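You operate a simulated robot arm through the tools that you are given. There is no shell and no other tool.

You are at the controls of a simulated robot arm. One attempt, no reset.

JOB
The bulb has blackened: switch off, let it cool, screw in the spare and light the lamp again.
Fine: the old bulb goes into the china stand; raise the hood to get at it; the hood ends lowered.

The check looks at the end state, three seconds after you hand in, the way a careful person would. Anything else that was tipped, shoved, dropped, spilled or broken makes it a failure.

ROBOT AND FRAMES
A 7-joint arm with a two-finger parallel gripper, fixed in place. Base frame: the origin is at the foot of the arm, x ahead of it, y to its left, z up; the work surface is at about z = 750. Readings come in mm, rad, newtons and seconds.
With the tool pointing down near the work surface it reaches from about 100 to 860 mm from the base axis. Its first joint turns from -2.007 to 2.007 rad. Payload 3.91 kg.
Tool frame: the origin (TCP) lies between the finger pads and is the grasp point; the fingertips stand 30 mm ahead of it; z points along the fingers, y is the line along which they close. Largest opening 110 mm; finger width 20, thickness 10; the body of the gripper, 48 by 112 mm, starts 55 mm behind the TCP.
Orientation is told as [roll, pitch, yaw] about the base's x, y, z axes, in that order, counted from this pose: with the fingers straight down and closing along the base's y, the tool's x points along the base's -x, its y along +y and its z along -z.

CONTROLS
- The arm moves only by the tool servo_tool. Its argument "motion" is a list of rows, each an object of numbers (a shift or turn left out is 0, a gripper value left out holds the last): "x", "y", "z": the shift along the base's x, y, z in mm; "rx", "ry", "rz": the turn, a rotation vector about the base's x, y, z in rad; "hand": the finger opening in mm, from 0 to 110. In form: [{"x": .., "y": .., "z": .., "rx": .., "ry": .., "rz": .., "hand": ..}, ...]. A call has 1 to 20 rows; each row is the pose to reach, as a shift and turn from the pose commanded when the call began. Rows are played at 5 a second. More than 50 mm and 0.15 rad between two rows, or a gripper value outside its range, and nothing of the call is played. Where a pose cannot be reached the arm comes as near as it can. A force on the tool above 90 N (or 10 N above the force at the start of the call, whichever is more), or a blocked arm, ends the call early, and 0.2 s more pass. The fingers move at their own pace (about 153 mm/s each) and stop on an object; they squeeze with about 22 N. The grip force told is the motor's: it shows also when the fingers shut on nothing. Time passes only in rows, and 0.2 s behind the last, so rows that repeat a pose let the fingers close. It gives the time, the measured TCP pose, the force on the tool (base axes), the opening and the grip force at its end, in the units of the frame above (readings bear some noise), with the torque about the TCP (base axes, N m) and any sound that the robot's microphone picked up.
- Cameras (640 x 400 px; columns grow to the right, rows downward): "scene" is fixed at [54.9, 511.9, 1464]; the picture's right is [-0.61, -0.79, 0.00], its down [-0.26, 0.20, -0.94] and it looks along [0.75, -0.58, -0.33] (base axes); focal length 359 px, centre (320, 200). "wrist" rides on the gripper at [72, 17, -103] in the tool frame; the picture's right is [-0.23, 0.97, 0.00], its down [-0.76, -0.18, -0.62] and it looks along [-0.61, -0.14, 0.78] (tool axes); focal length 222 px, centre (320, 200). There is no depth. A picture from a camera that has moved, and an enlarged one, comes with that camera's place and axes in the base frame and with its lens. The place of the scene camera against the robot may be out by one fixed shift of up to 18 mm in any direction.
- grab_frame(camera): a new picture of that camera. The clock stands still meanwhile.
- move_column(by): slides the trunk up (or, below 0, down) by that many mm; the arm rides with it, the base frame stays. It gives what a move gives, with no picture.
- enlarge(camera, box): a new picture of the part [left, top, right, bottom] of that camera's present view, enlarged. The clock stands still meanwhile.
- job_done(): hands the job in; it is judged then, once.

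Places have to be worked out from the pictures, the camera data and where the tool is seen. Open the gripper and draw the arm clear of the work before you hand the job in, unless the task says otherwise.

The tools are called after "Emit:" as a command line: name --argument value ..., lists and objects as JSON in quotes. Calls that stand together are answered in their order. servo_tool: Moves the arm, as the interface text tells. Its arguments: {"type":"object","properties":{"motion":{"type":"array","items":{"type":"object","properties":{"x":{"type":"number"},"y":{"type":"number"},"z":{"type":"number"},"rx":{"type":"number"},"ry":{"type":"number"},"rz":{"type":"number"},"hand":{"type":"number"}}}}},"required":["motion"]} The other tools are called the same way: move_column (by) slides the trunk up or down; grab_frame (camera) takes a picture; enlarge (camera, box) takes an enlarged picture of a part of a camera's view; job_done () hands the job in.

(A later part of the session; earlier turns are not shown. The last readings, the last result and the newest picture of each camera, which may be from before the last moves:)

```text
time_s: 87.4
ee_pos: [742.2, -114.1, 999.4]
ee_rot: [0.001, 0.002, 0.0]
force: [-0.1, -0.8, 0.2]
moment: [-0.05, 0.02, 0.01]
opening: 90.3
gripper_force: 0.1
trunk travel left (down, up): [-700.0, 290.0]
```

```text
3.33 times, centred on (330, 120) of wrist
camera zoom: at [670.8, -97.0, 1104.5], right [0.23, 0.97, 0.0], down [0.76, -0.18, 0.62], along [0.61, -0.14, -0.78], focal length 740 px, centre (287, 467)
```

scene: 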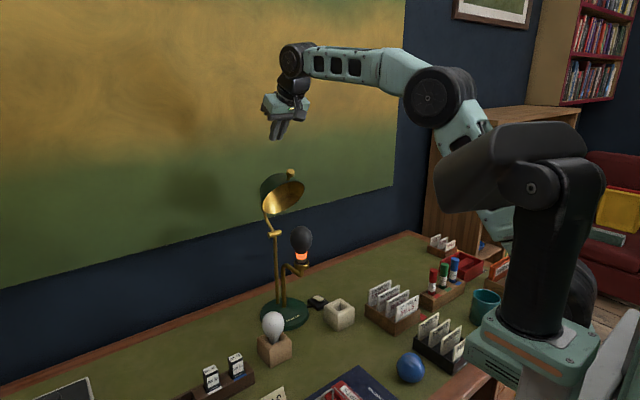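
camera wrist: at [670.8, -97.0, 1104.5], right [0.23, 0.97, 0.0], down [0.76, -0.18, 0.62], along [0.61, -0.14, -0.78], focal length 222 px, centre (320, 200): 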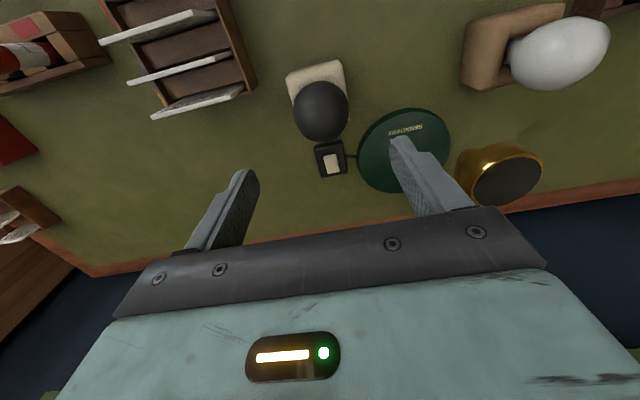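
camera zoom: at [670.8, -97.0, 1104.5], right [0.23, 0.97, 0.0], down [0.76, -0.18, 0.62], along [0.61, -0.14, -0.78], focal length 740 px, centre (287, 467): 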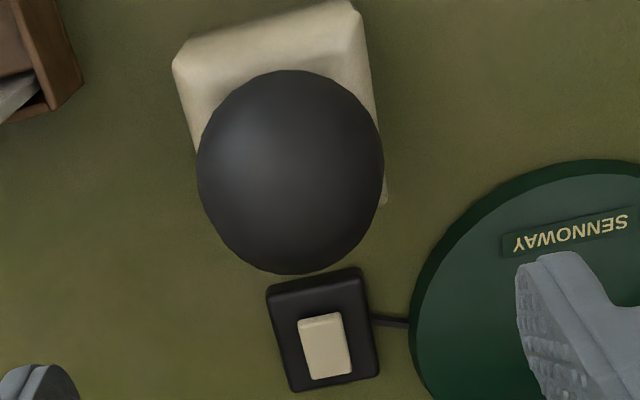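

The first step was slightly too long, so nothing moved. I'll resend it with shorter rows.

Emit:
servo_tool --motion '[{"x": -35, "z": 30}, {"x": -75, "z": 40}, {"x": -95, "y": 40, "z": 50}, {"x": -95, "y": 85, "z": 50}, {"x": -95, "y": 130, "z": 50}, {"x": -90, "y": 175, "z": 50}, {"x": -85, "y": 220, "z": 50}, {"x": -82, "y": 226, "z": 40}, {"x": -82, "y": 226, "z": 40}]'

Emit:
grab_frame --camera "wrist"

Emit:
enlarge --camera "wrist" --box '[250, 60, 410, 180]'

```text
time_s: 89.4
ee_pos: [660.2, 113.4, 1041.2]
ee_rot: [0.002, -0.001, 0.0]
force: [0.7, 0.5, 0.6]
moment: [-0.01, 0.03, -0.02]
opening: 89.8
gripper_force: 0.0
trunk travel left (down, up): [-700.0, 290.0]
```

```text
taken
camera wrist: at [587.9, 131.1, 1144.6], right [0.23, 0.97, 0.0], down [0.76, -0.18, 0.62], along [0.61, -0.14, -0.78], focal length 222 px, centre (320, 200)
```

wrist: 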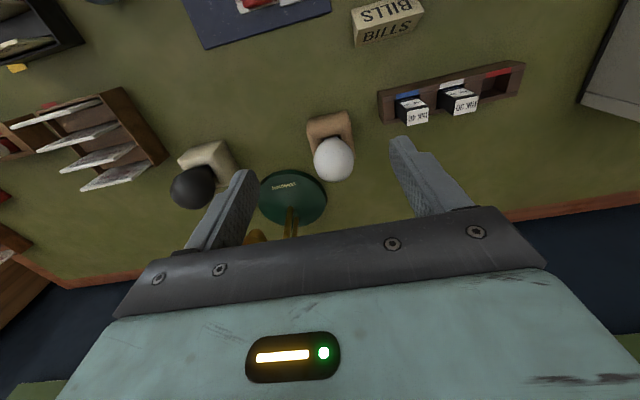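

```text
3.33 times, centred on (330, 120) of wrist
camera zoom: at [587.9, 131.1, 1144.6], right [0.23, 0.97, 0.0], down [0.76, -0.18, 0.62], along [0.61, -0.14, -0.78], focal length 740 px, centre (287, 467)
```

zoom: 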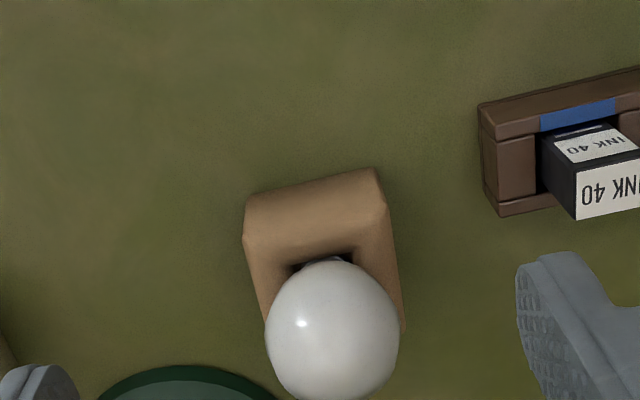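

The spare's axis is at about (743.5, 115). I'll move above it and lower the open fingers to z ≈ 853, the same grip height as the old bulb.

Emit:
servo_tool --motion '[{"x": 30, "y": 1}, {"x": 65, "y": 1.5}, {"x": 83.3, "y": 1.6, "z": -30}, {"x": 83.3, "y": 1.6, "z": -70}, {"x": 83.3, "y": 1.6, "z": -110}, {"x": 83.3, "y": 1.6, "z": -120}]'

Emit:
grab_frame --camera "wrist"

Emit:
enlarge --camera "wrist" --box '[240, 90, 400, 210]'

Emit:
enlarge --camera "scene" --box '[210, 240, 330, 380]'

```text
time_s: 90.8
ee_pos: [742.8, 114.1, 919.0]
ee_rot: [0.003, -0.001, -0.001]
force: [0.4, -0.5, 0.3]
moment: [0.01, -0.02, 0.01]
opening: 90.0
gripper_force: 0.1
trunk travel left (down, up): [-700.0, 290.0]
```

```text
taken
camera wrist: at [670.6, 131.4, 1024.2], right [0.23, 0.97, 0.0], down [0.76, -0.18, 0.62], along [0.61, -0.14, -0.78], focal length 222 px, centre (320, 200)
```

wrist: 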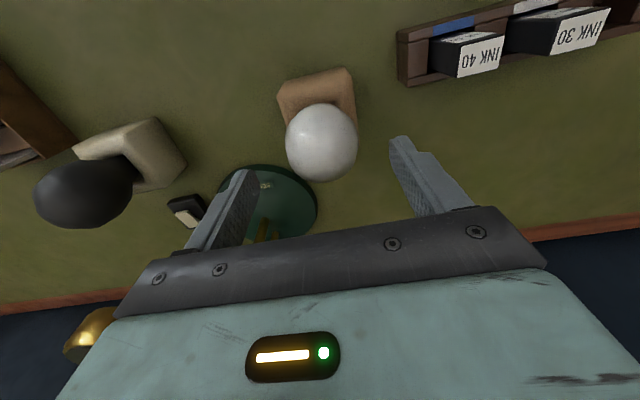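

```text
3.33 times, centred on (320, 150) of wrist
camera zoom: at [670.6, 131.4, 1024.2], right [0.23, 0.97, 0.0], down [0.76, -0.18, 0.62], along [0.61, -0.14, -0.78], focal length 740 px, centre (320, 367)
```

zoom: 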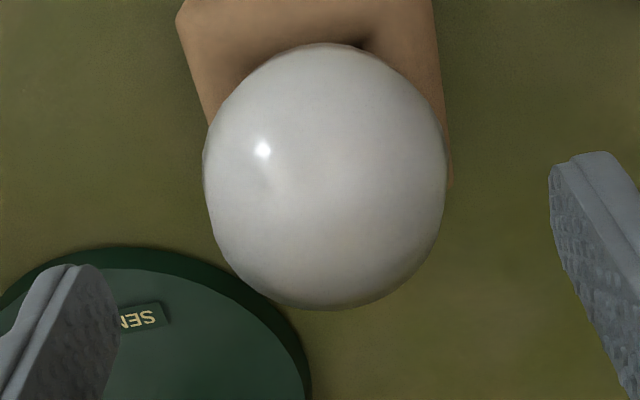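

```text
2.86 times, centred on (270, 310) of scene
camera zoom: at [54.9, 511.9, 1464.0], right [-0.61, -0.79, 0.0], down [-0.26, 0.2, -0.94], along [0.75, -0.58, -0.33], focal length 1026 px, centre (463, -114)
```

zoom: 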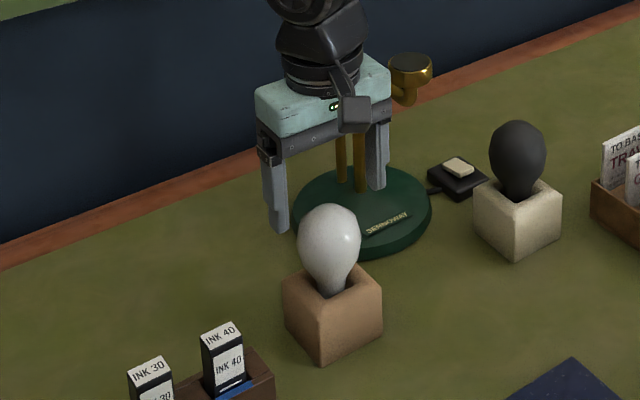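

The spare is at (744.3, 115.4). I'll descend 66 mm around it and close.

Emit:
servo_tool --motion '[{"x": 1.5, "y": 1.2, "z": -20}, {"x": 1.5, "y": 1.2, "z": -40}, {"x": 1.5, "y": 1.2, "z": -58}, {"x": 1.5, "y": 1.2, "z": -66}, {"x": 1.5, "y": 1.2, "z": -66}]'

Emit:
enlarge --camera "scene" --box '[220, 265, 310, 375]'

Emit:
grab_frame --camera "wrist"

```text
time_s: 92.0
ee_pos: [744.5, 114.9, 854.0]
ee_rot: [0.001, 0.0, 0.0]
force: [0.3, 0.3, -0.4]
moment: [0.01, 0.01, -0.02]
opening: 90.0
gripper_force: 0.1
trunk travel left (down, up): [-700.0, 290.0]
```

```text
3.64 times, centred on (265, 320) of scene
camera zoom: at [54.9, 511.9, 1464.0], right [-0.61, -0.79, 0.0], down [-0.26, 0.2, -0.94], along [0.75, -0.58, -0.33], focal length 1306 px, centre (520, -236)
```

zoom: 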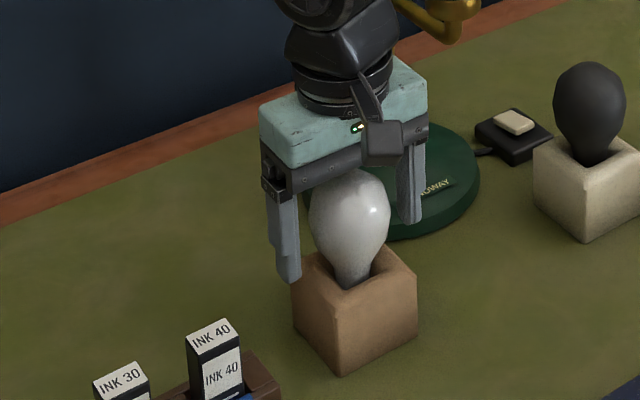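

```text
taken
camera wrist: at [673.4, 132.1, 958.1], right [0.23, 0.97, 0.0], down [0.76, -0.18, 0.62], along [0.61, -0.14, -0.78], focal length 222 px, centre (320, 200)
```

wrist: 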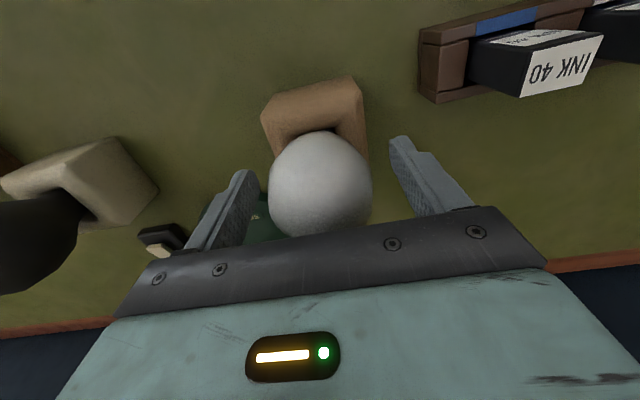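

The bulb is centred between the fingers. I'll close and lift.

Emit:
servo_tool --motion '[{"hand": 70}, {"hand": 52}, {"hand": 52}, {"hand": 52}, {"z": 4}, {"z": 15}, {"z": 35}, {"z": 70}, {"z": 110}, {"z": 110}]'

Emit:
enlarge --camera "scene" --box '[220, 205, 320, 375]'

Emit:
enlarge --camera "wrist" --box '[240, 100, 420, 240]'

```text
time_s: 94.2
ee_pos: [744.3, 118.0, 962.2]
ee_rot: [0.002, 0.001, 0.0]
force: [0.1, -0.2, 0.0]
moment: [-0.02, 0.02, 0.02]
opening: 58.3
gripper_force: 18.5
trunk travel left (down, up): [-700.0, 290.0]
```

```text
2.35 times, centred on (270, 290) of scene
camera zoom: at [54.9, 511.9, 1464.0], right [-0.61, -0.79, 0.0], down [-0.26, 0.2, -0.94], along [0.75, -0.58, -0.33], focal length 845 px, centre (438, -12)
```

zoom: 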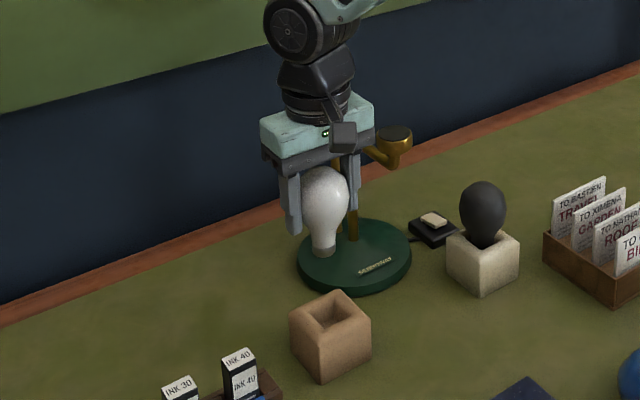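

```text
2.86 times, centred on (330, 170) of wrist
camera zoom: at [672.5, 134.6, 1067.1], right [0.23, 0.97, 0.0], down [0.76, -0.18, 0.62], along [0.61, -0.14, -0.78], focal length 635 px, centre (291, 286)
```

zoom: 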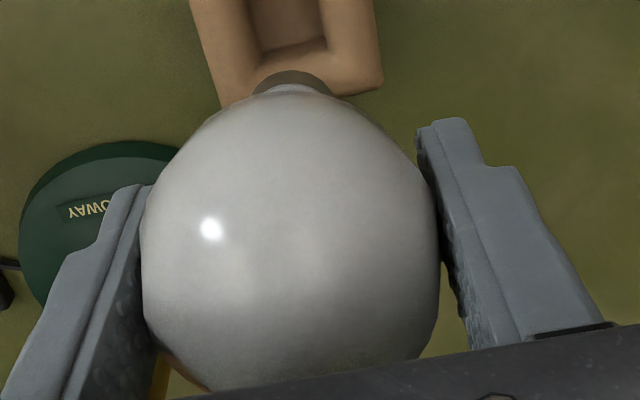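

The spare is held upright, with its cap about 2 mm ahead of the TCP. I'll carry it back, up, and around to in front of the socket.

Emit:
servo_tool --motion '[{"x": -25, "z": 35}, {"x": -50, "z": 75}, {"x": -75, "y": -10, "z": 115}, {"x": -95, "y": -40, "z": 145}, {"x": -100, "y": -75, "z": 170}, {"x": -100, "y": -114, "z": 172}, {"x": -100, "y": -115.5, "z": 172}, {"x": -100, "y": -115.5, "z": 172}]'

Emit:
servo_tool --motion '[{}]'

Emit:
grab_frame --camera "wrist"

Emit:
enlarge --camera "scene" --box '[250, 150, 370, 280]'

```text
time_s: 96.0
ee_pos: [645.0, -0.6, 1135.4]
ee_rot: [0.002, -0.002, 0.0]
force: [0.0, 0.5, -0.1]
moment: [-0.01, 0.03, -0.02]
opening: 58.4
gripper_force: 18.2
trunk travel left (down, up): [-700.0, 290.0]
```

```text
time_s: 96.4
ee_pos: [644.8, 0.6, 1135.8]
ee_rot: [0.001, 0.001, 0.0]
force: [-0.3, -0.3, -0.6]
moment: [0.01, -0.01, -0.02]
opening: 58.4
gripper_force: 18.0
trunk travel left (down, up): [-700.0, 290.0]
```

```text
taken
camera wrist: at [573.3, 16.6, 1240.0], right [0.23, 0.97, 0.0], down [0.76, -0.18, 0.62], along [0.61, -0.14, -0.78], focal length 222 px, centre (320, 200)
```

wrist: 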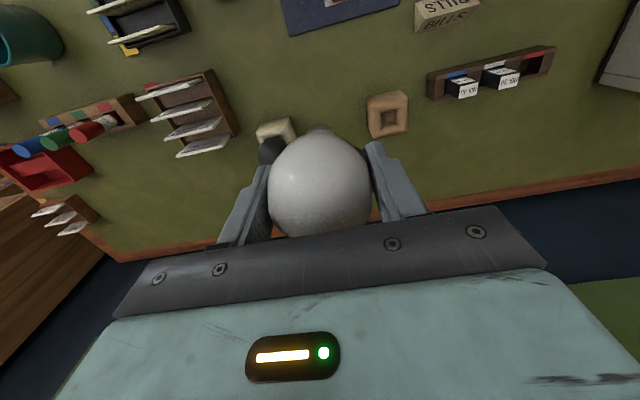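

```text
3.08 times, centred on (310, 215) of scene
camera zoom: at [54.9, 511.9, 1464.0], right [-0.61, -0.79, 0.0], down [-0.26, 0.2, -0.94], along [0.75, -0.58, -0.33], focal length 1105 px, centre (351, 154)
```

zoom: 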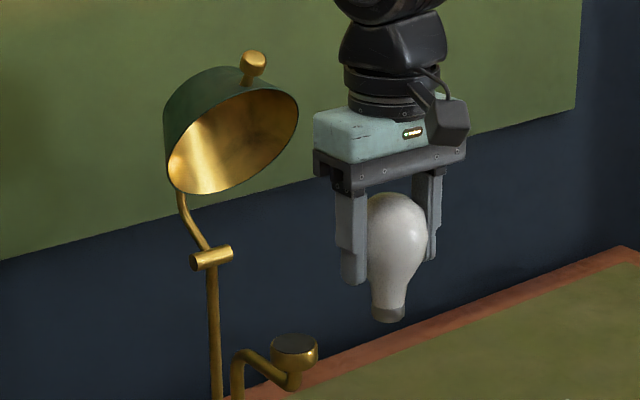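

Now I'll move over the socket at yaw 0 and lower until the cap is about 15 mm above the ring.

Emit:
servo_tool --motion '[{"x": 40, "y": 0.5}, {"x": 80, "y": 0.5}, {"x": 115, "y": 0.5}, {"x": 129.5, "y": 0.5, "z": -5}, {"x": 129.5, "y": 0.5, "z": -30}, {"x": 129.5, "y": 0.5, "z": -54}, {"x": 129.5, "y": 0.5, "z": -54}]'

Emit:
enlarge --camera "scene" --box '[260, 165, 340, 285]'

Emit:
enlarge --camera "wrist" --box '[240, 70, 400, 190]'

```text
time_s: 98.0
ee_pos: [775.2, 2.9, 1081.3]
ee_rot: [0.001, -0.001, -0.001]
force: [-0.1, 0.1, -1.0]
moment: [0.02, -0.02, 0.01]
opening: 58.5
gripper_force: 18.0
trunk travel left (down, up): [-700.0, 290.0]
```

```text
3.33 times, centred on (300, 225) of scene
camera zoom: at [54.9, 511.9, 1464.0], right [-0.61, -0.79, 0.0], down [-0.26, 0.2, -0.94], along [0.75, -0.58, -0.33], focal length 1197 px, centre (387, 117)
```

zoom: 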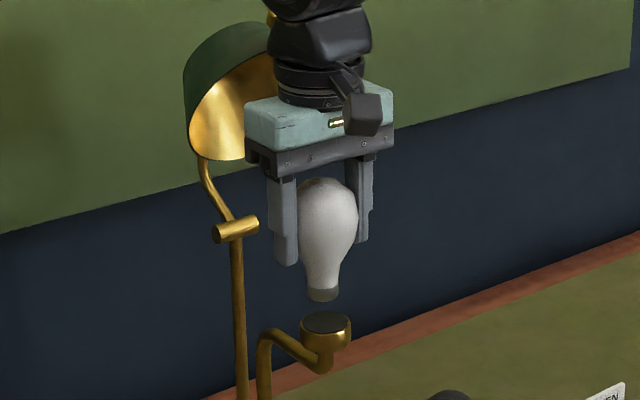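

```text
3.33 times, centred on (320, 130) of wrist
camera zoom: at [703.0, 18.9, 1184.7], right [0.23, 0.97, 0.0], down [0.76, -0.18, 0.62], along [0.61, -0.14, -0.78], focal length 740 px, centre (320, 433)
```

zoom: 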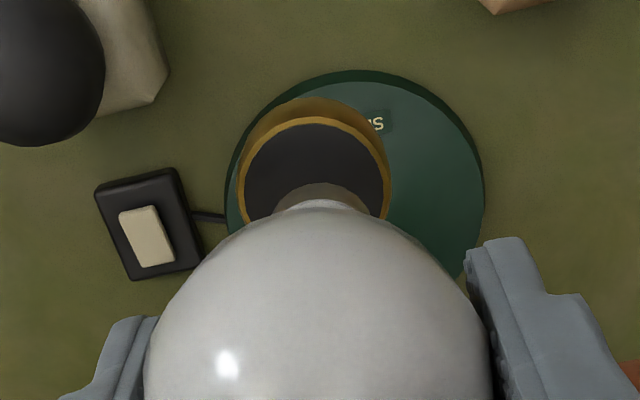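

The cap is within about 3 mm of the socket axis. I'll correct by −2 mm in x and −1 mm in y, lower a bit, then turn to yaw +1.35, ready for the clockwise stroke.

Emit:
servo_tool --motion '[{"x": -1.5, "y": -1.2, "z": -6}, {"x": -1.5, "y": -1.2, "z": -12}, {"x": -1.5, "y": -1.2, "z": -12, "rz": 0.135}, {"x": -1.5, "y": -1.2, "z": -12, "rz": 0.27}, {"x": -1.5, "y": -1.2, "z": -12, "rz": 0.405}, {"x": -1.5, "y": -1.2, "z": -12, "rz": 0.54}, {"x": -1.5, "y": -1.2, "z": -12, "rz": 0.675}, {"x": -1.5, "y": -1.2, "z": -12, "rz": 0.81}, {"x": -1.5, "y": -1.2, "z": -12, "rz": 0.945}, {"x": -1.5, "y": -1.2, "z": -12, "rz": 1.08}, {"x": -1.5, "y": -1.2, "z": -12, "rz": 1.215}, {"x": -1.5, "y": -1.2, "z": -12, "rz": 1.35}, {"x": -1.5, "y": -1.2, "z": -12, "rz": 1.35}]'

Emit:
enlarge --camera "scene" --box '[270, 200, 340, 285]'

Emit:
enlarge --camera "wrist" --box '[240, 70, 400, 190]'

```text
time_s: 100.8
ee_pos: [773.4, -0.4, 1069.8]
ee_rot: [0.0, 0.0, 1.352]
force: [-0.6, -0.3, 0.6]
moment: [0.02, 0.0, -0.01]
opening: 58.5
gripper_force: 17.6
trunk travel left (down, up): [-700.0, 290.0]
```

```text
4.71 times, centred on (305, 242) of scene
camera zoom: at [54.9, 511.9, 1464.0], right [-0.61, -0.79, 0.0], down [-0.26, 0.2, -0.94], along [0.75, -0.58, -0.33], focal length 1690 px, centre (391, 0)
```

zoom: 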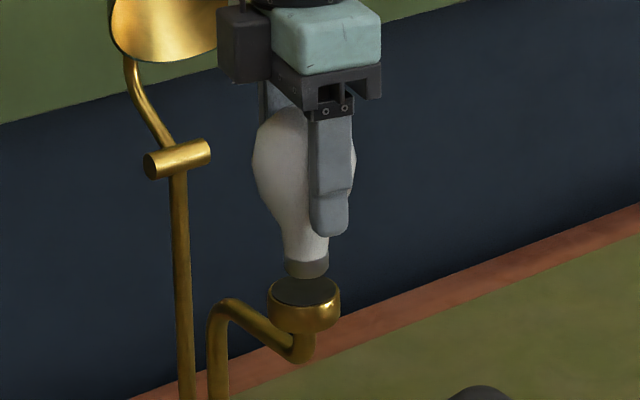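

```text
3.33 times, centred on (320, 130) of wrist
camera zoom: at [741.3, -66.7, 1174.0], right [-0.9, 0.43, 0.0], down [0.34, 0.7, 0.62], along [0.27, 0.56, -0.78], focal length 740 px, centre (320, 433)
```

zoom: 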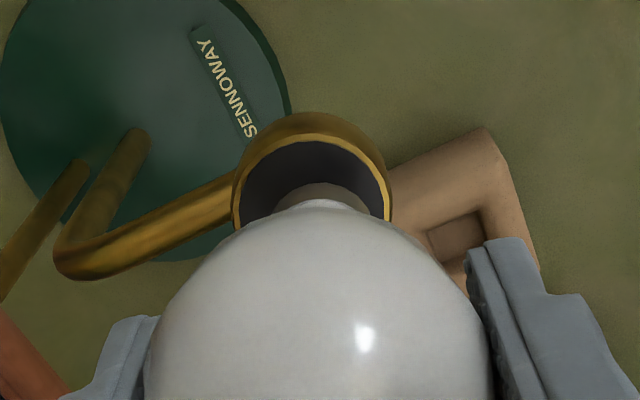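

The cap is about 2 mm off the ring axis here. I'll correct it and lower gently to contact.

Emit:
servo_tool --motion '[{"x": 1, "y": -1.5}, {"x": 1, "y": -1.5, "z": -3}, {"x": 1, "y": -1.5, "z": -5}, {"x": 1, "y": -1.5, "z": -7}]'

Emit:
enlarge --camera "scene" --box '[280, 230, 330, 280]'

```text
time_s: 101.8
ee_pos: [774.4, -0.5, 1061.3]
ee_rot: [0.002, 0.001, 1.351]
force: [-0.2, 0.3, -0.4]
moment: [-0.01, 0.02, 0.0]
opening: 58.4
gripper_force: 18.3
trunk travel left (down, up): [-700.0, 290.0]
```

```text
8.00 times, centred on (305, 255) of scene
camera zoom: at [54.9, 511.9, 1464.0], right [-0.61, -0.79, 0.0], down [-0.26, 0.2, -0.94], along [0.75, -0.58, -0.33], focal length 2874 px, centre (440, -240)
```

zoom: 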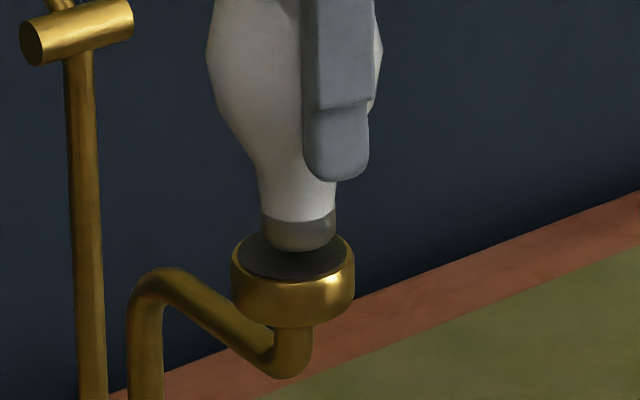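

The cap is centred over the socket, about 6 mm above it. I'll continue down to contact.

Emit:
servo_tool --motion '[{"z": -2}, {"z": -4}, {"z": -6}]'

Emit:
enlarge --camera "scene" --box '[280, 230, 330, 280]'

```text
time_s: 102.6
ee_pos: [775.5, -0.4, 1059.0]
ee_rot: [-0.004, -0.004, 1.349]
force: [9.6, 5.9, 18.9]
moment: [-0.02, -0.13, 0.02]
opening: 58.6
gripper_force: 17.4
trunk travel left (down, up): [-700.0, 290.0]
```

```text
8.00 times, centred on (305, 255) of scene
camera zoom: at [54.9, 511.9, 1464.0], right [-0.61, -0.79, 0.0], down [-0.26, 0.2, -0.94], along [0.75, -0.58, -0.33], focal length 2874 px, centre (440, -240)
```

zoom: 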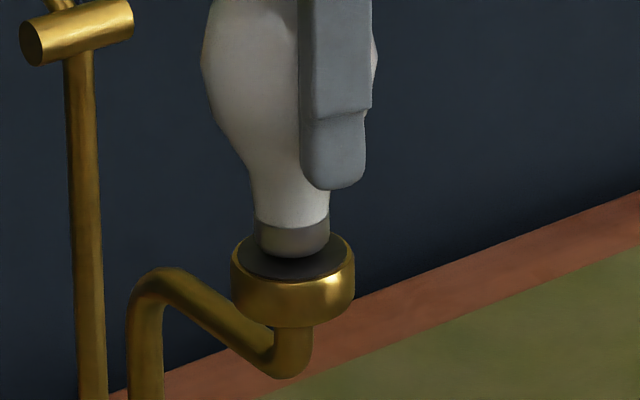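

It made contact at 19 N, with the thread start pushing slightly +x and +y. I'll follow that, ease off a little, and begin turning clockwise.

Emit:
servo_tool --motion '[{"x": 1.5, "y": 1, "z": 1.5}, {"x": 1.5, "y": 1, "z": 1.5, "rz": -0.14}, {"x": 1.5, "y": 1, "z": 1.4, "rz": -0.28}, {"x": 1.5, "y": 1, "z": 1.3, "rz": -0.42}, {"x": 1.5, "y": 1, "z": 1.2, "rz": -0.56}]'

Emit:
enlarge --camera "scene" --box '[280, 230, 330, 280]'

```text
time_s: 103.8
ee_pos: [774.2, -0.9, 1058.1]
ee_rot: [0.006, 0.001, 0.788]
force: [-1.8, 4.0, 12.7]
moment: [0.04, 0.15, -0.03]
opening: 58.5
gripper_force: 18.2
trunk travel left (down, up): [-700.0, 290.0]
```

```text
8.00 times, centred on (305, 255) of scene
camera zoom: at [54.9, 511.9, 1464.0], right [-0.61, -0.79, 0.0], down [-0.26, 0.2, -0.94], along [0.75, -0.58, -0.33], focal length 2874 px, centre (440, -240)
```

zoom: 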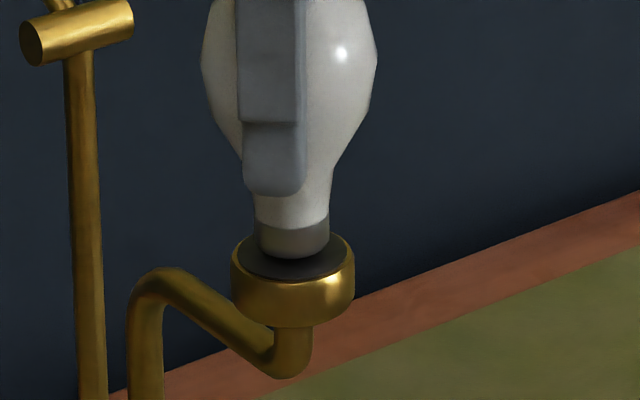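

The cap looks nearly as deep as the old bulb's was. I'll continue clockwise with light downward pressure and watch for rising torque.

Emit:
servo_tool --motion '[{"rz": -0.14}, {"z": -0.1, "rz": -0.28}, {"z": -0.2, "rz": -0.42}, {"z": -0.3, "rz": -0.56}, {"z": -0.4, "rz": -0.7}, {"z": -0.5, "rz": -0.84}, {"z": -0.6, "rz": -0.98}, {"z": -0.7, "rz": -1.12}, {"z": -0.8, "rz": -1.26}, {"z": -0.9, "rz": -1.4}, {"z": -1.0, "rz": -1.54}, {"z": -1.1, "rz": -1.68}, {"z": -1.2, "rz": -1.82}, {"z": -1.3, "rz": -1.96}, {"z": -1.4, "rz": -2.1}]'

Emit:
enlarge --camera "scene" --box '[280, 230, 330, 280]'

```text
time_s: 107.0
ee_pos: [776.2, 0.8, 1057.1]
ee_rot: [0.002, 0.001, -1.31]
force: [-5.3, 16.8, 7.1]
moment: [0.0, -0.08, 0.0]
opening: 58.5
gripper_force: 18.0
trunk travel left (down, up): [-700.0, 290.0]
```

```text
8.00 times, centred on (305, 255) of scene
camera zoom: at [54.9, 511.9, 1464.0], right [-0.61, -0.79, 0.0], down [-0.26, 0.2, -0.94], along [0.75, -0.58, -0.33], focal length 2874 px, centre (440, -240)
```

zoom: 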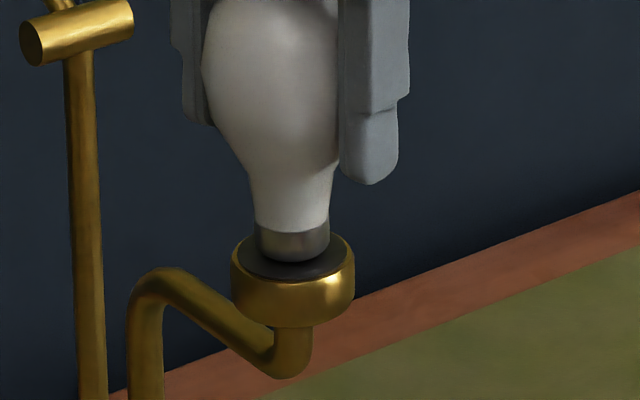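

The cap has sunk further. Before letting go, I'll pull up gently to check that the thread holds.

Emit:
servo_tool --motion '[{"y": 1, "z": 1}, {"y": 1.5, "z": 2}, {"y": 1.5, "z": 3}]'

```text
time_s: 107.8
ee_pos: [775.2, 1.9, 1058.1]
ee_rot: [0.0, -0.002, -1.309]
force: [-1.5, 7.8, -9.5]
moment: [-0.05, -0.15, -0.01]
opening: 58.1
gripper_force: 17.8
trunk travel left (down, up): [-700.0, 290.0]
```

The thread holds (−9.5 N pulling up). I'll release, swing back to +1.35, and check the alignment.

Emit:
servo_tool --motion '[{"z": -1.5}, {"z": -1.5, "hand": 85}, {"z": -1.5, "rz": 0.05}, {"z": -1.5, "rz": 0.198}, {"z": -1.5, "rz": 0.346}, {"z": -1.5, "rz": 0.494}, {"z": -1.5, "rz": 0.642}, {"z": -1.5, "rz": 0.79}, {"z": -1.5, "rz": 0.938}, {"z": -1.5, "rz": 1.086}, {"z": -1.5, "rz": 1.234}, {"z": -1.5, "rz": 1.382}, {"z": -1.5, "rz": 1.53}, {"z": -1.5, "rz": 1.678}, {"z": -1.5, "rz": 1.826}, {"z": -1.5, "rz": 1.974}, {"z": -1.5, "rz": 2.122}, {"z": -1.5, "rz": 2.27}, {"z": -1.5, "rz": 2.418}, {"z": -1.5, "rz": 2.566}]'

Emit:
enlarge --camera "wrist" --box '[240, 90, 440, 250]'

Emit:
enlarge --camera "scene" --box '[270, 200, 340, 285]'

```text
time_s: 112.0
ee_pos: [775.8, 0.9, 1058.6]
ee_rot: [0.003, -0.001, 1.26]
force: [-0.1, 1.2, 0.3]
moment: [-0.02, 0.0, -0.03]
opening: 84.8
gripper_force: 0.0
trunk travel left (down, up): [-700.0, 290.0]
```

```text
2.50 times, centred on (340, 170) of wrist
camera zoom: at [738.1, -62.2, 1162.1], right [-0.86, 0.51, 0.0], down [0.4, 0.67, 0.62], along [0.32, 0.53, -0.78], focal length 555 px, centre (270, 275)
```

zoom: 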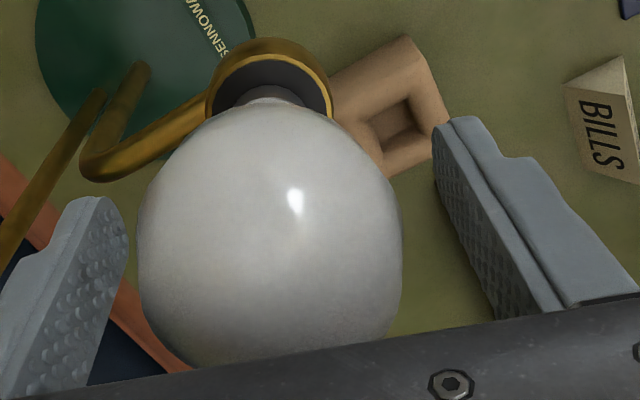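

```text
4.71 times, centred on (305, 242) of scene
camera zoom: at [54.9, 511.9, 1464.0], right [-0.61, -0.79, 0.0], down [-0.26, 0.2, -0.94], along [0.75, -0.58, -0.33], focal length 1690 px, centre (391, 0)
```

zoom: 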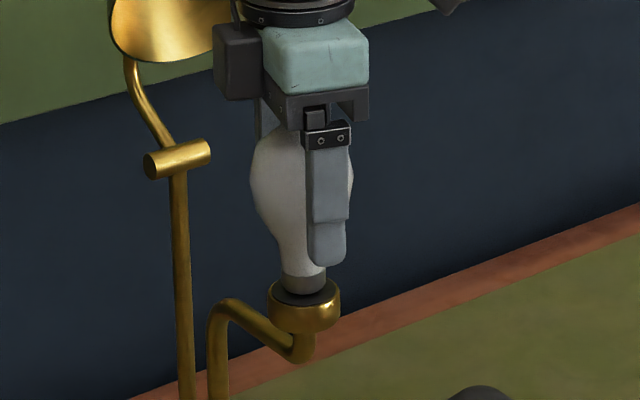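

The bulb stands straight and is centred. Second clockwise stroke.

Emit:
servo_tool --motion '[{"hand": 52}, {"hand": 52}, {"z": -0.2, "rz": -0.14}, {"z": -0.3, "rz": -0.28}, {"z": -0.4, "rz": -0.42}, {"z": -0.5, "rz": -0.565}, {"z": -0.6, "rz": -0.71}, {"z": -0.7, "rz": -0.855}, {"z": -0.8, "rz": -1.0}, {"z": -0.9, "rz": -1.145}, {"z": -1.0, "rz": -1.29}, {"z": -1.1, "rz": -1.435}, {"z": -1.2, "rz": -1.58}, {"z": -1.3, "rz": -1.725}, {"z": -1.4, "rz": -1.87}, {"z": -1.5, "rz": -2.015}, {"z": -1.6, "rz": -2.16}, {"z": -1.7, "rz": -2.305}, {"z": -1.8, "rz": -2.45}, {"z": -1.9, "rz": -2.6}]'

Emit:
enlarge --camera "scene" --box '[280, 230, 330, 280]'

```text
time_s: 116.2
ee_pos: [776.4, 0.7, 1056.3]
ee_rot: [0.002, -0.001, -1.347]
force: [0.8, -12.7, 6.4]
moment: [-0.01, 0.05, 0.01]
opening: 58.2
gripper_force: 17.9
trunk travel left (down, up): [-700.0, 290.0]
```

```text
8.00 times, centred on (305, 255) of scene
camera zoom: at [54.9, 511.9, 1464.0], right [-0.61, -0.79, 0.0], down [-0.26, 0.2, -0.94], along [0.75, -0.58, -0.33], focal length 2874 px, centre (440, -240)
```

zoom: 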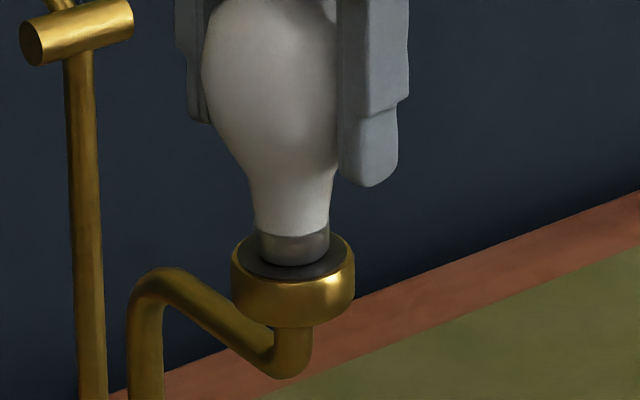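

The cap keeps sinking and the torque is still low. One more stroke, until it seats.

Emit:
servo_tool --motion '[{"z": 0.5}, {"z": 0.5, "hand": 85}, {"z": 0.5, "rz": 0.05}, {"z": 0.5, "rz": 0.198}, {"z": 0.5, "rz": 0.346}, {"z": 0.5, "rz": 0.494}, {"z": 0.5, "rz": 0.642}, {"z": 0.5, "rz": 0.79}, {"z": 0.5, "rz": 0.938}, {"z": 0.5, "rz": 1.086}, {"z": 0.5, "rz": 1.234}, {"z": 0.5, "rz": 1.382}, {"z": 0.5, "rz": 1.53}, {"z": 0.5, "rz": 1.678}, {"z": 0.5, "rz": 1.826}, {"z": 0.5, "rz": 1.974}, {"z": 0.5, "rz": 2.122}, {"z": 0.5, "rz": 2.27}, {"z": 0.5, "rz": 2.418}, {"z": 0.5, "rz": 2.566}]'

Emit:
servo_tool --motion '[{"hand": 52}, {"hand": 52}, {"z": -0.2, "rz": -0.14}, {"z": -0.3, "rz": -0.28}, {"z": -0.4, "rz": -0.42}, {"z": -0.5, "rz": -0.565}, {"z": -0.6, "rz": -0.71}, {"z": -0.7, "rz": -0.855}, {"z": -0.8, "rz": -1.0}, {"z": -0.9, "rz": -1.145}]'

Emit:
servo_tool --motion '[{"z": -0.1, "rz": -0.145}, {"z": -0.2, "rz": -0.29}, {"z": -0.3, "rz": -0.435}, {"z": -0.4, "rz": -0.58}, {"z": -0.5, "rz": -0.725}, {"z": -0.6, "rz": -0.87}, {"z": -0.7, "rz": -1.015}, {"z": -0.8, "rz": -1.16}, {"z": -0.9, "rz": -1.305}, {"z": -1.0, "rz": -1.45}]'

Emit:
enlarge --camera "scene" --box '[280, 230, 330, 280]'

```text
time_s: 120.4
ee_pos: [775.3, 0.8, 1057.1]
ee_rot: [0.003, 0.0, 1.228]
force: [-0.7, 0.3, 0.6]
moment: [-0.01, 0.02, -0.02]
opening: 84.8
gripper_force: 0.0
trunk travel left (down, up): [-700.0, 290.0]
```

```text
time_s: 122.6
ee_pos: [775.3, 1.1, 1055.3]
ee_rot: [0.002, 0.001, 0.077]
force: [3.3, -4.9, 0.1]
moment: [-0.03, 0.09, 0.58]
opening: 58.2
gripper_force: 18.1
trunk travel left (down, up): [-700.0, 290.0]
```

```text
time_s: 124.8
ee_pos: [774.5, 2.3, 1055.1]
ee_rot: [0.003, -0.001, -1.373]
force: [0.6, 0.6, -0.4]
moment: [0.0, -0.05, 0.63]
opening: 58.0
gripper_force: 17.6
trunk travel left (down, up): [-700.0, 290.0]
```

```text
8.00 times, centred on (305, 255) of scene
camera zoom: at [54.9, 511.9, 1464.0], right [-0.61, -0.79, 0.0], down [-0.26, 0.2, -0.94], along [0.75, -0.58, -0.33], focal length 2874 px, centre (440, -240)
```

zoom: 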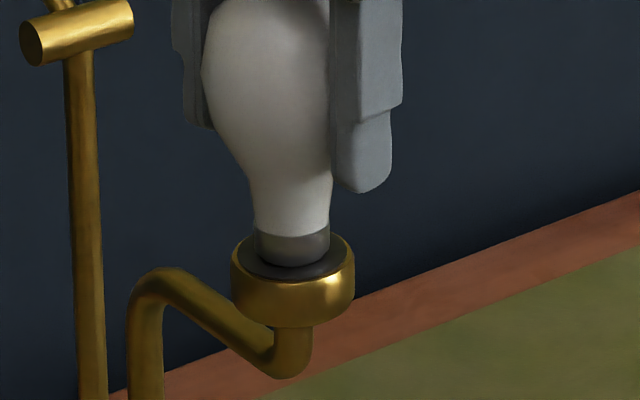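

The torque rose to 0.6 N·m and the fingers slipped, so the bulb is screwed home. I'll open, turn to yaw 0, and lift clear.

Emit:
servo_tool --motion '[{"hand": 90}, {"hand": 90}, {"rz": 0.14}, {"rz": 0.28}, {"rz": 0.42}, {"rz": 0.56}, {"rz": 0.7}, {"rz": 0.84}, {"rz": 0.98}, {"rz": 1.12}, {"rz": 1.26}, {"rz": 1.37}, {"z": 30, "rz": 1.37}, {"z": 65, "rz": 1.37}, {"z": 100, "rz": 1.37}, {"x": -40, "z": 105, "rz": 1.37}, {"x": -85, "z": 105, "rz": 1.37}, {"x": -130, "z": 105, "rz": 1.37}]'

Emit:
grab_frame --camera "wrist"

Emit:
enlarge --camera "scene" --box '[250, 165, 370, 335]'

```text
time_s: 128.6
ee_pos: [642.9, 0.2, 1157.7]
ee_rot: [0.0, 0.002, -0.003]
force: [1.0, -0.3, -0.4]
moment: [-0.01, 0.05, -0.02]
opening: 90.0
gripper_force: 0.1
trunk travel left (down, up): [-700.0, 290.0]
```

```text
taken
camera wrist: at [571.0, 17.9, 1262.5], right [0.23, 0.97, 0.0], down [0.76, -0.18, 0.62], along [0.61, -0.14, -0.78], focal length 222 px, centre (320, 200)
```

wrist: 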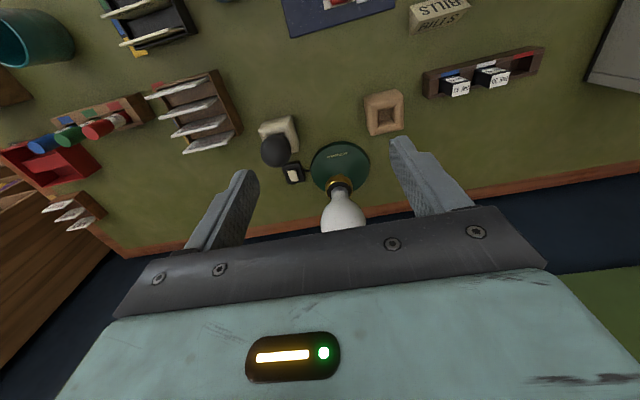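

```text
2.35 times, centred on (310, 250) of scene
camera zoom: at [54.9, 511.9, 1464.0], right [-0.61, -0.79, 0.0], down [-0.26, 0.2, -0.94], along [0.75, -0.58, -0.33], focal length 845 px, centre (344, 82)
```

zoom: 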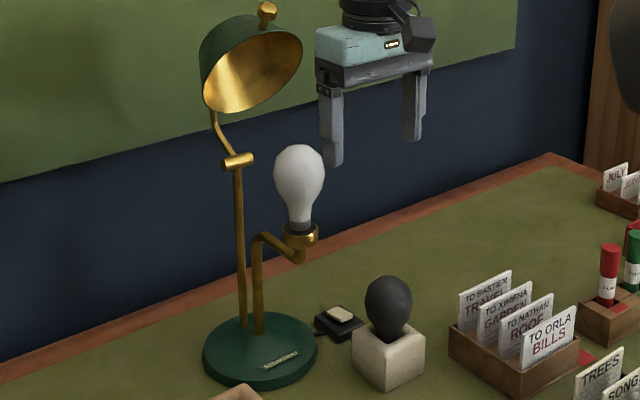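

The new bulb is seated upright. Next is the switch's near end, at about (842, −120), which I'll press with closed fingers at yaw 1.57. I'll route along y ≈ −190 to stay clear of the old bulb.

Emit:
servo_tool --motion '[{"y": -45, "hand": 40}, {"y": -90, "hand": 10}, {"y": -135, "hand": 0}, {"y": -180, "rz": 0.14}, {"x": 25, "y": -200, "z": -10, "rz": 0.28}, {"x": 50, "y": -200, "z": -30, "rz": 0.42}, {"x": 75, "y": -200, "z": -50, "rz": 0.56}, {"x": 100, "y": -200, "z": -70, "rz": 0.7}, {"x": 125, "y": -200, "z": -90, "rz": 0.84}, {"x": 150, "y": -200, "z": -110, "rz": 0.98}, {"x": 175, "y": -200, "z": -130, "rz": 1.12}, {"x": 195, "y": -200, "z": -150, "rz": 1.26}, {"x": 200, "y": -190, "z": -170, "rz": 1.4}, {"x": 200, "y": -165, "z": -190, "rz": 1.5}, {"x": 200, "y": -140, "z": -205, "rz": 1.573}, {"x": 200, "y": -120.5, "z": -220, "rz": 1.573}, {"x": 200, "y": -120.5, "z": -220, "rz": 1.573}]'

Emit:
grab_frame --camera "wrist"

Emit:
enlarge --camera "scene" --box '[260, 190, 380, 330]'

```text
time_s: 132.2
ee_pos: [845.5, -118.9, 939.2]
ee_rot: [0.003, 0.0, 1.571]
force: [0.6, 0.1, -0.2]
moment: [-0.02, 0.03, 0.01]
opening: 0.1
gripper_force: 22.4
trunk travel left (down, up): [-700.0, 290.0]
```

```text
taken
camera wrist: at [828.6, -190.5, 1043.9], right [-0.97, 0.23, 0.0], down [0.18, 0.76, 0.62], along [0.14, 0.61, -0.78], focal length 222 px, centre (320, 200)
```

wrist: 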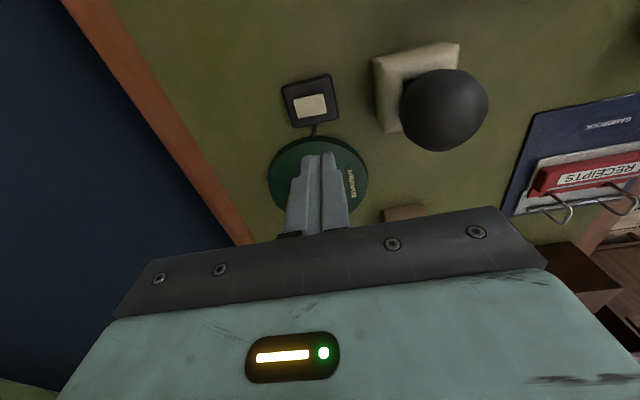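

```text
2.86 times, centred on (320, 260) of scene
camera zoom: at [54.9, 511.9, 1464.0], right [-0.61, -0.79, 0.0], down [-0.26, 0.2, -0.94], along [0.75, -0.58, -0.33], focal length 1026 px, centre (320, 29)
```

zoom: 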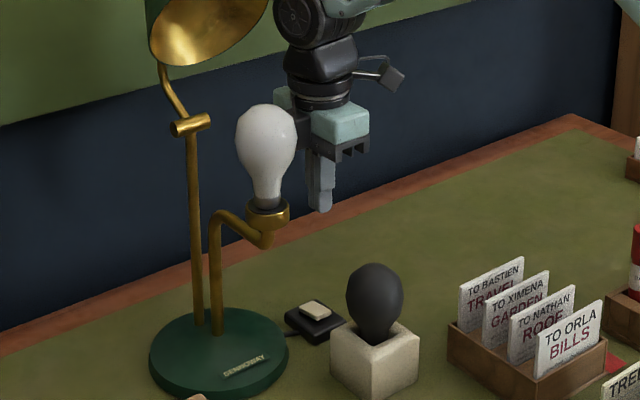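

Emit:
enlarge --camera "wrist" --box '[260, 60, 360, 140]'

```text
5.00 times, centred on (310, 100) of wrist
camera zoom: at [828.6, -190.5, 1043.9], right [-0.97, 0.23, 0.0], down [0.18, 0.76, 0.62], along [0.14, 0.61, -0.78], focal length 1111 px, centre (370, 700)
```

zoom: 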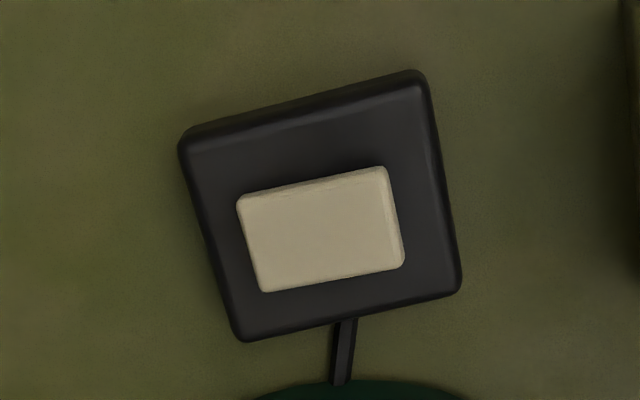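

The rocker's raised near end is at x ≈ 839 and its pivot at x ≈ 856. I'll descend to just above it, aiming the tip at x ≈ 842.

Emit:
servo_tool --motion '[{"x": -1.5, "y": -0.5, "z": -40}, {"x": -1.5, "y": -0.5, "z": -80}, {"x": -1.5, "y": -0.5, "z": -110}, {"x": -1.5, "y": -0.5, "z": -122}, {"x": -1.5, "y": -0.5, "z": -122}]'

Emit:
enlarge --camera "scene" --box '[290, 240, 370, 330]'

```text
time_s: 133.4
ee_pos: [844.4, -120.3, 817.3]
ee_rot: [0.002, 0.001, 1.571]
force: [0.5, -0.1, 0.2]
moment: [-0.01, 0.03, -0.02]
opening: 0.0
gripper_force: 21.6
trunk travel left (down, up): [-700.0, 290.0]
```

```text
4.44 times, centred on (330, 285) of scene
camera zoom: at [54.9, 511.9, 1464.0], right [-0.61, -0.79, 0.0], down [-0.26, 0.2, -0.94], along [0.75, -0.58, -0.33], focal length 1596 px, centre (276, -178)
```

zoom: 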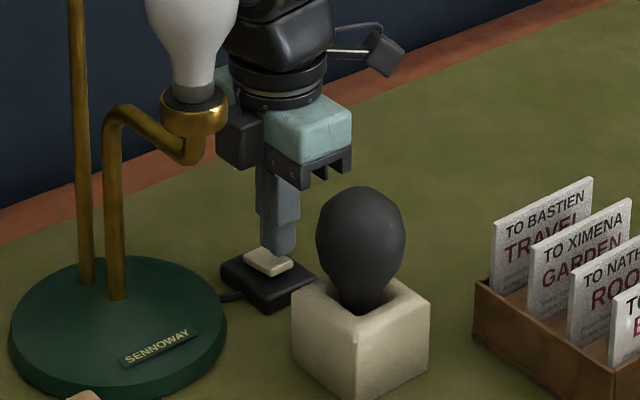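

The tip is over the near end of the rocker. I'll press in small steps.

Emit:
servo_tool --motion '[{"x": -2, "z": -3}, {"x": -2, "z": -6}, {"x": -2, "z": -8}]'

Emit:
servo_tool --motion '[{"z": -2}, {"z": -4}]'

Emit:
enlarge --camera "scene" --box '[260, 200, 360, 330]'

```text
time_s: 134.2
ee_pos: [841.4, -120.2, 809.5]
ee_rot: [0.005, 0.001, 1.571]
force: [-0.4, -0.1, 0.3]
moment: [0.0, 0.0, 0.04]
opening: 0.0
gripper_force: 21.7
trunk travel left (down, up): [-700.0, 290.0]
```

```text
time_s: 134.8
ee_pos: [841.3, -119.7, 805.5]
ee_rot: [0.003, 0.001, 1.571]
force: [-3.1, -0.3, 3.2]
moment: [0.0, 0.07, -0.03]
opening: 0.0
gripper_force: 21.6
trunk travel left (down, up): [-700.0, 290.0]
```

```text
3.08 times, centred on (310, 265) of scene
camera zoom: at [54.9, 511.9, 1464.0], right [-0.61, -0.79, 0.0], down [-0.26, 0.2, -0.94], along [0.75, -0.58, -0.33], focal length 1105 px, centre (351, 0)
```

zoom: 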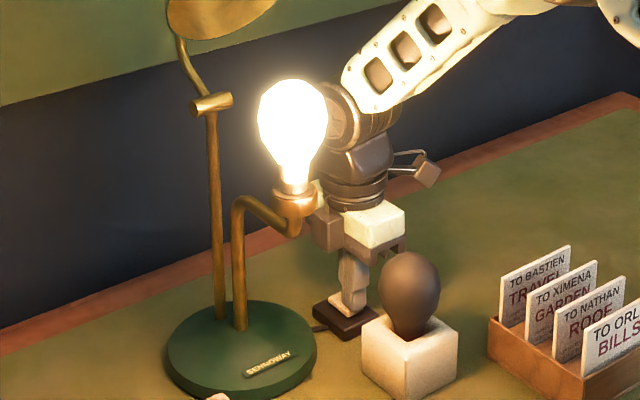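

The lamp lights. I'll press another 2 mm so the rocker latches, then lift straight up.

Emit:
servo_tool --motion '[{"z": -1.5}, {"z": -2.5}, {"z": 10}, {"z": 45}, {"z": 85}, {"z": 120}]'

Emit:
enlarge --camera "scene" --box '[240, 150, 380, 330]'

Emit:
enlarge --camera "wrist" --box '[260, 60, 360, 140]'

```text
time_s: 136.2
ee_pos: [841.7, -120.6, 924.8]
ee_rot: [0.005, 0.0, 1.573]
force: [-0.6, -0.9, -0.2]
moment: [0.0, 0.02, 0.01]
opening: 0.0
gripper_force: 21.7
trunk travel left (down, up): [-700.0, 290.0]
```

```text
2.22 times, centred on (310, 240) of scene
camera zoom: at [54.9, 511.9, 1464.0], right [-0.61, -0.79, 0.0], down [-0.26, 0.2, -0.94], along [0.75, -0.58, -0.33], focal length 798 px, centre (342, 111)
```

zoom: 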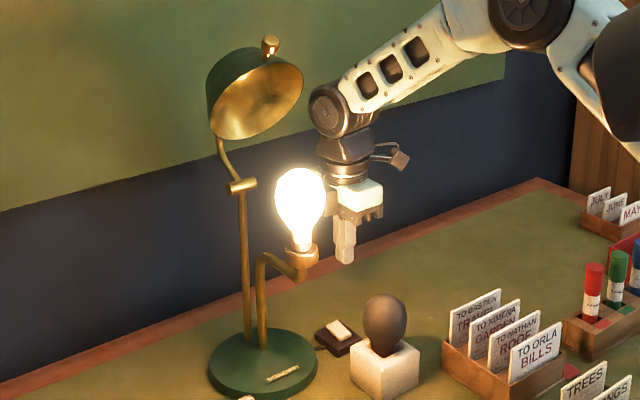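

```text
5.00 times, centred on (310, 100) of wrist
camera zoom: at [826.3, -192.8, 1028.8], right [-0.97, 0.23, 0.0], down [0.18, 0.76, 0.62], along [0.14, 0.61, -0.78], focal length 1111 px, centre (370, 700)
```

zoom: 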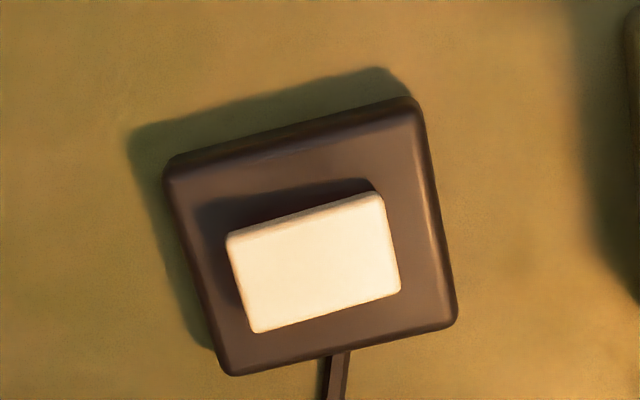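

The lamp is lit and the switch has latched. To lower the hood I'll back out, return to yaw 0, and come up in front of the raised knob (about 827, 0, 1227) from above.

Emit:
servo_tool --motion '[{"y": -35, "z": 25}, {"x": -25, "y": -55, "z": 60}, {"x": -55, "y": -60, "z": 95, "rz": -0.14}, {"x": -85, "y": -60, "z": 130, "rz": -0.28}, {"x": -115, "y": -60, "z": 165, "rz": -0.42}, {"x": -145, "y": -60, "z": 200, "rz": -0.56}, {"x": -170, "y": -60, "z": 235, "rz": -0.7}, {"x": -190, "y": -50, "z": 275, "rz": -0.84}, {"x": -200, "y": -30, "z": 315, "rz": -0.98}, {"x": -200, "y": 5, "z": 345, "rz": -1.12}, {"x": -200, "y": 40, "z": 375, "rz": -1.26}, {"x": -200, "y": 80, "z": 385, "rz": -1.4}, {"x": -200, "y": 121, "z": 385, "rz": -1.5}, {"x": -200, "y": 121, "z": 385, "rz": -1.573, "hand": 60}, {"x": -200, "y": 121, "z": 385, "rz": -1.573}]'

Emit:
grab_frame --camera "wrist"

Emit:
grab_frame --camera "scene"

```text
time_s: 139.4
ee_pos: [640.6, 1.7, 1311.8]
ee_rot: [0.002, 0.0, -0.002]
force: [-0.4, 0.4, -0.1]
moment: [0.0, 0.02, 0.02]
opening: 60.1
gripper_force: 0.1
trunk travel left (down, up): [-700.0, 290.0]
```

```text
taken
camera wrist: at [569.3, 18.4, 1415.7], right [0.23, 0.97, 0.0], down [0.76, -0.18, 0.62], along [0.61, -0.14, -0.78], focal length 222 px, centre (320, 200)
```

wrist: 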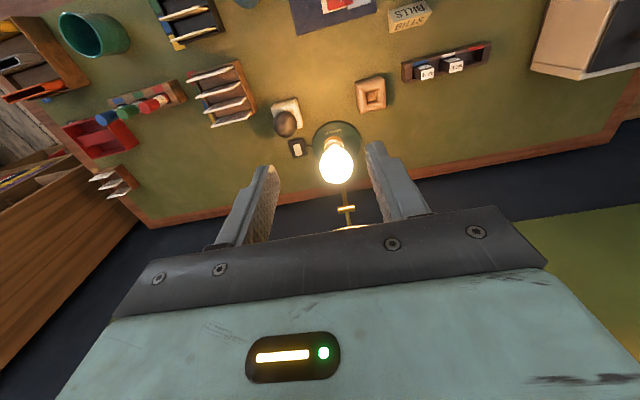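

```text
taken
```

scene: 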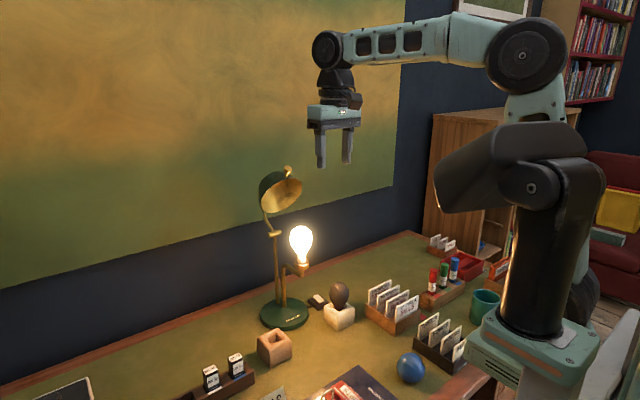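

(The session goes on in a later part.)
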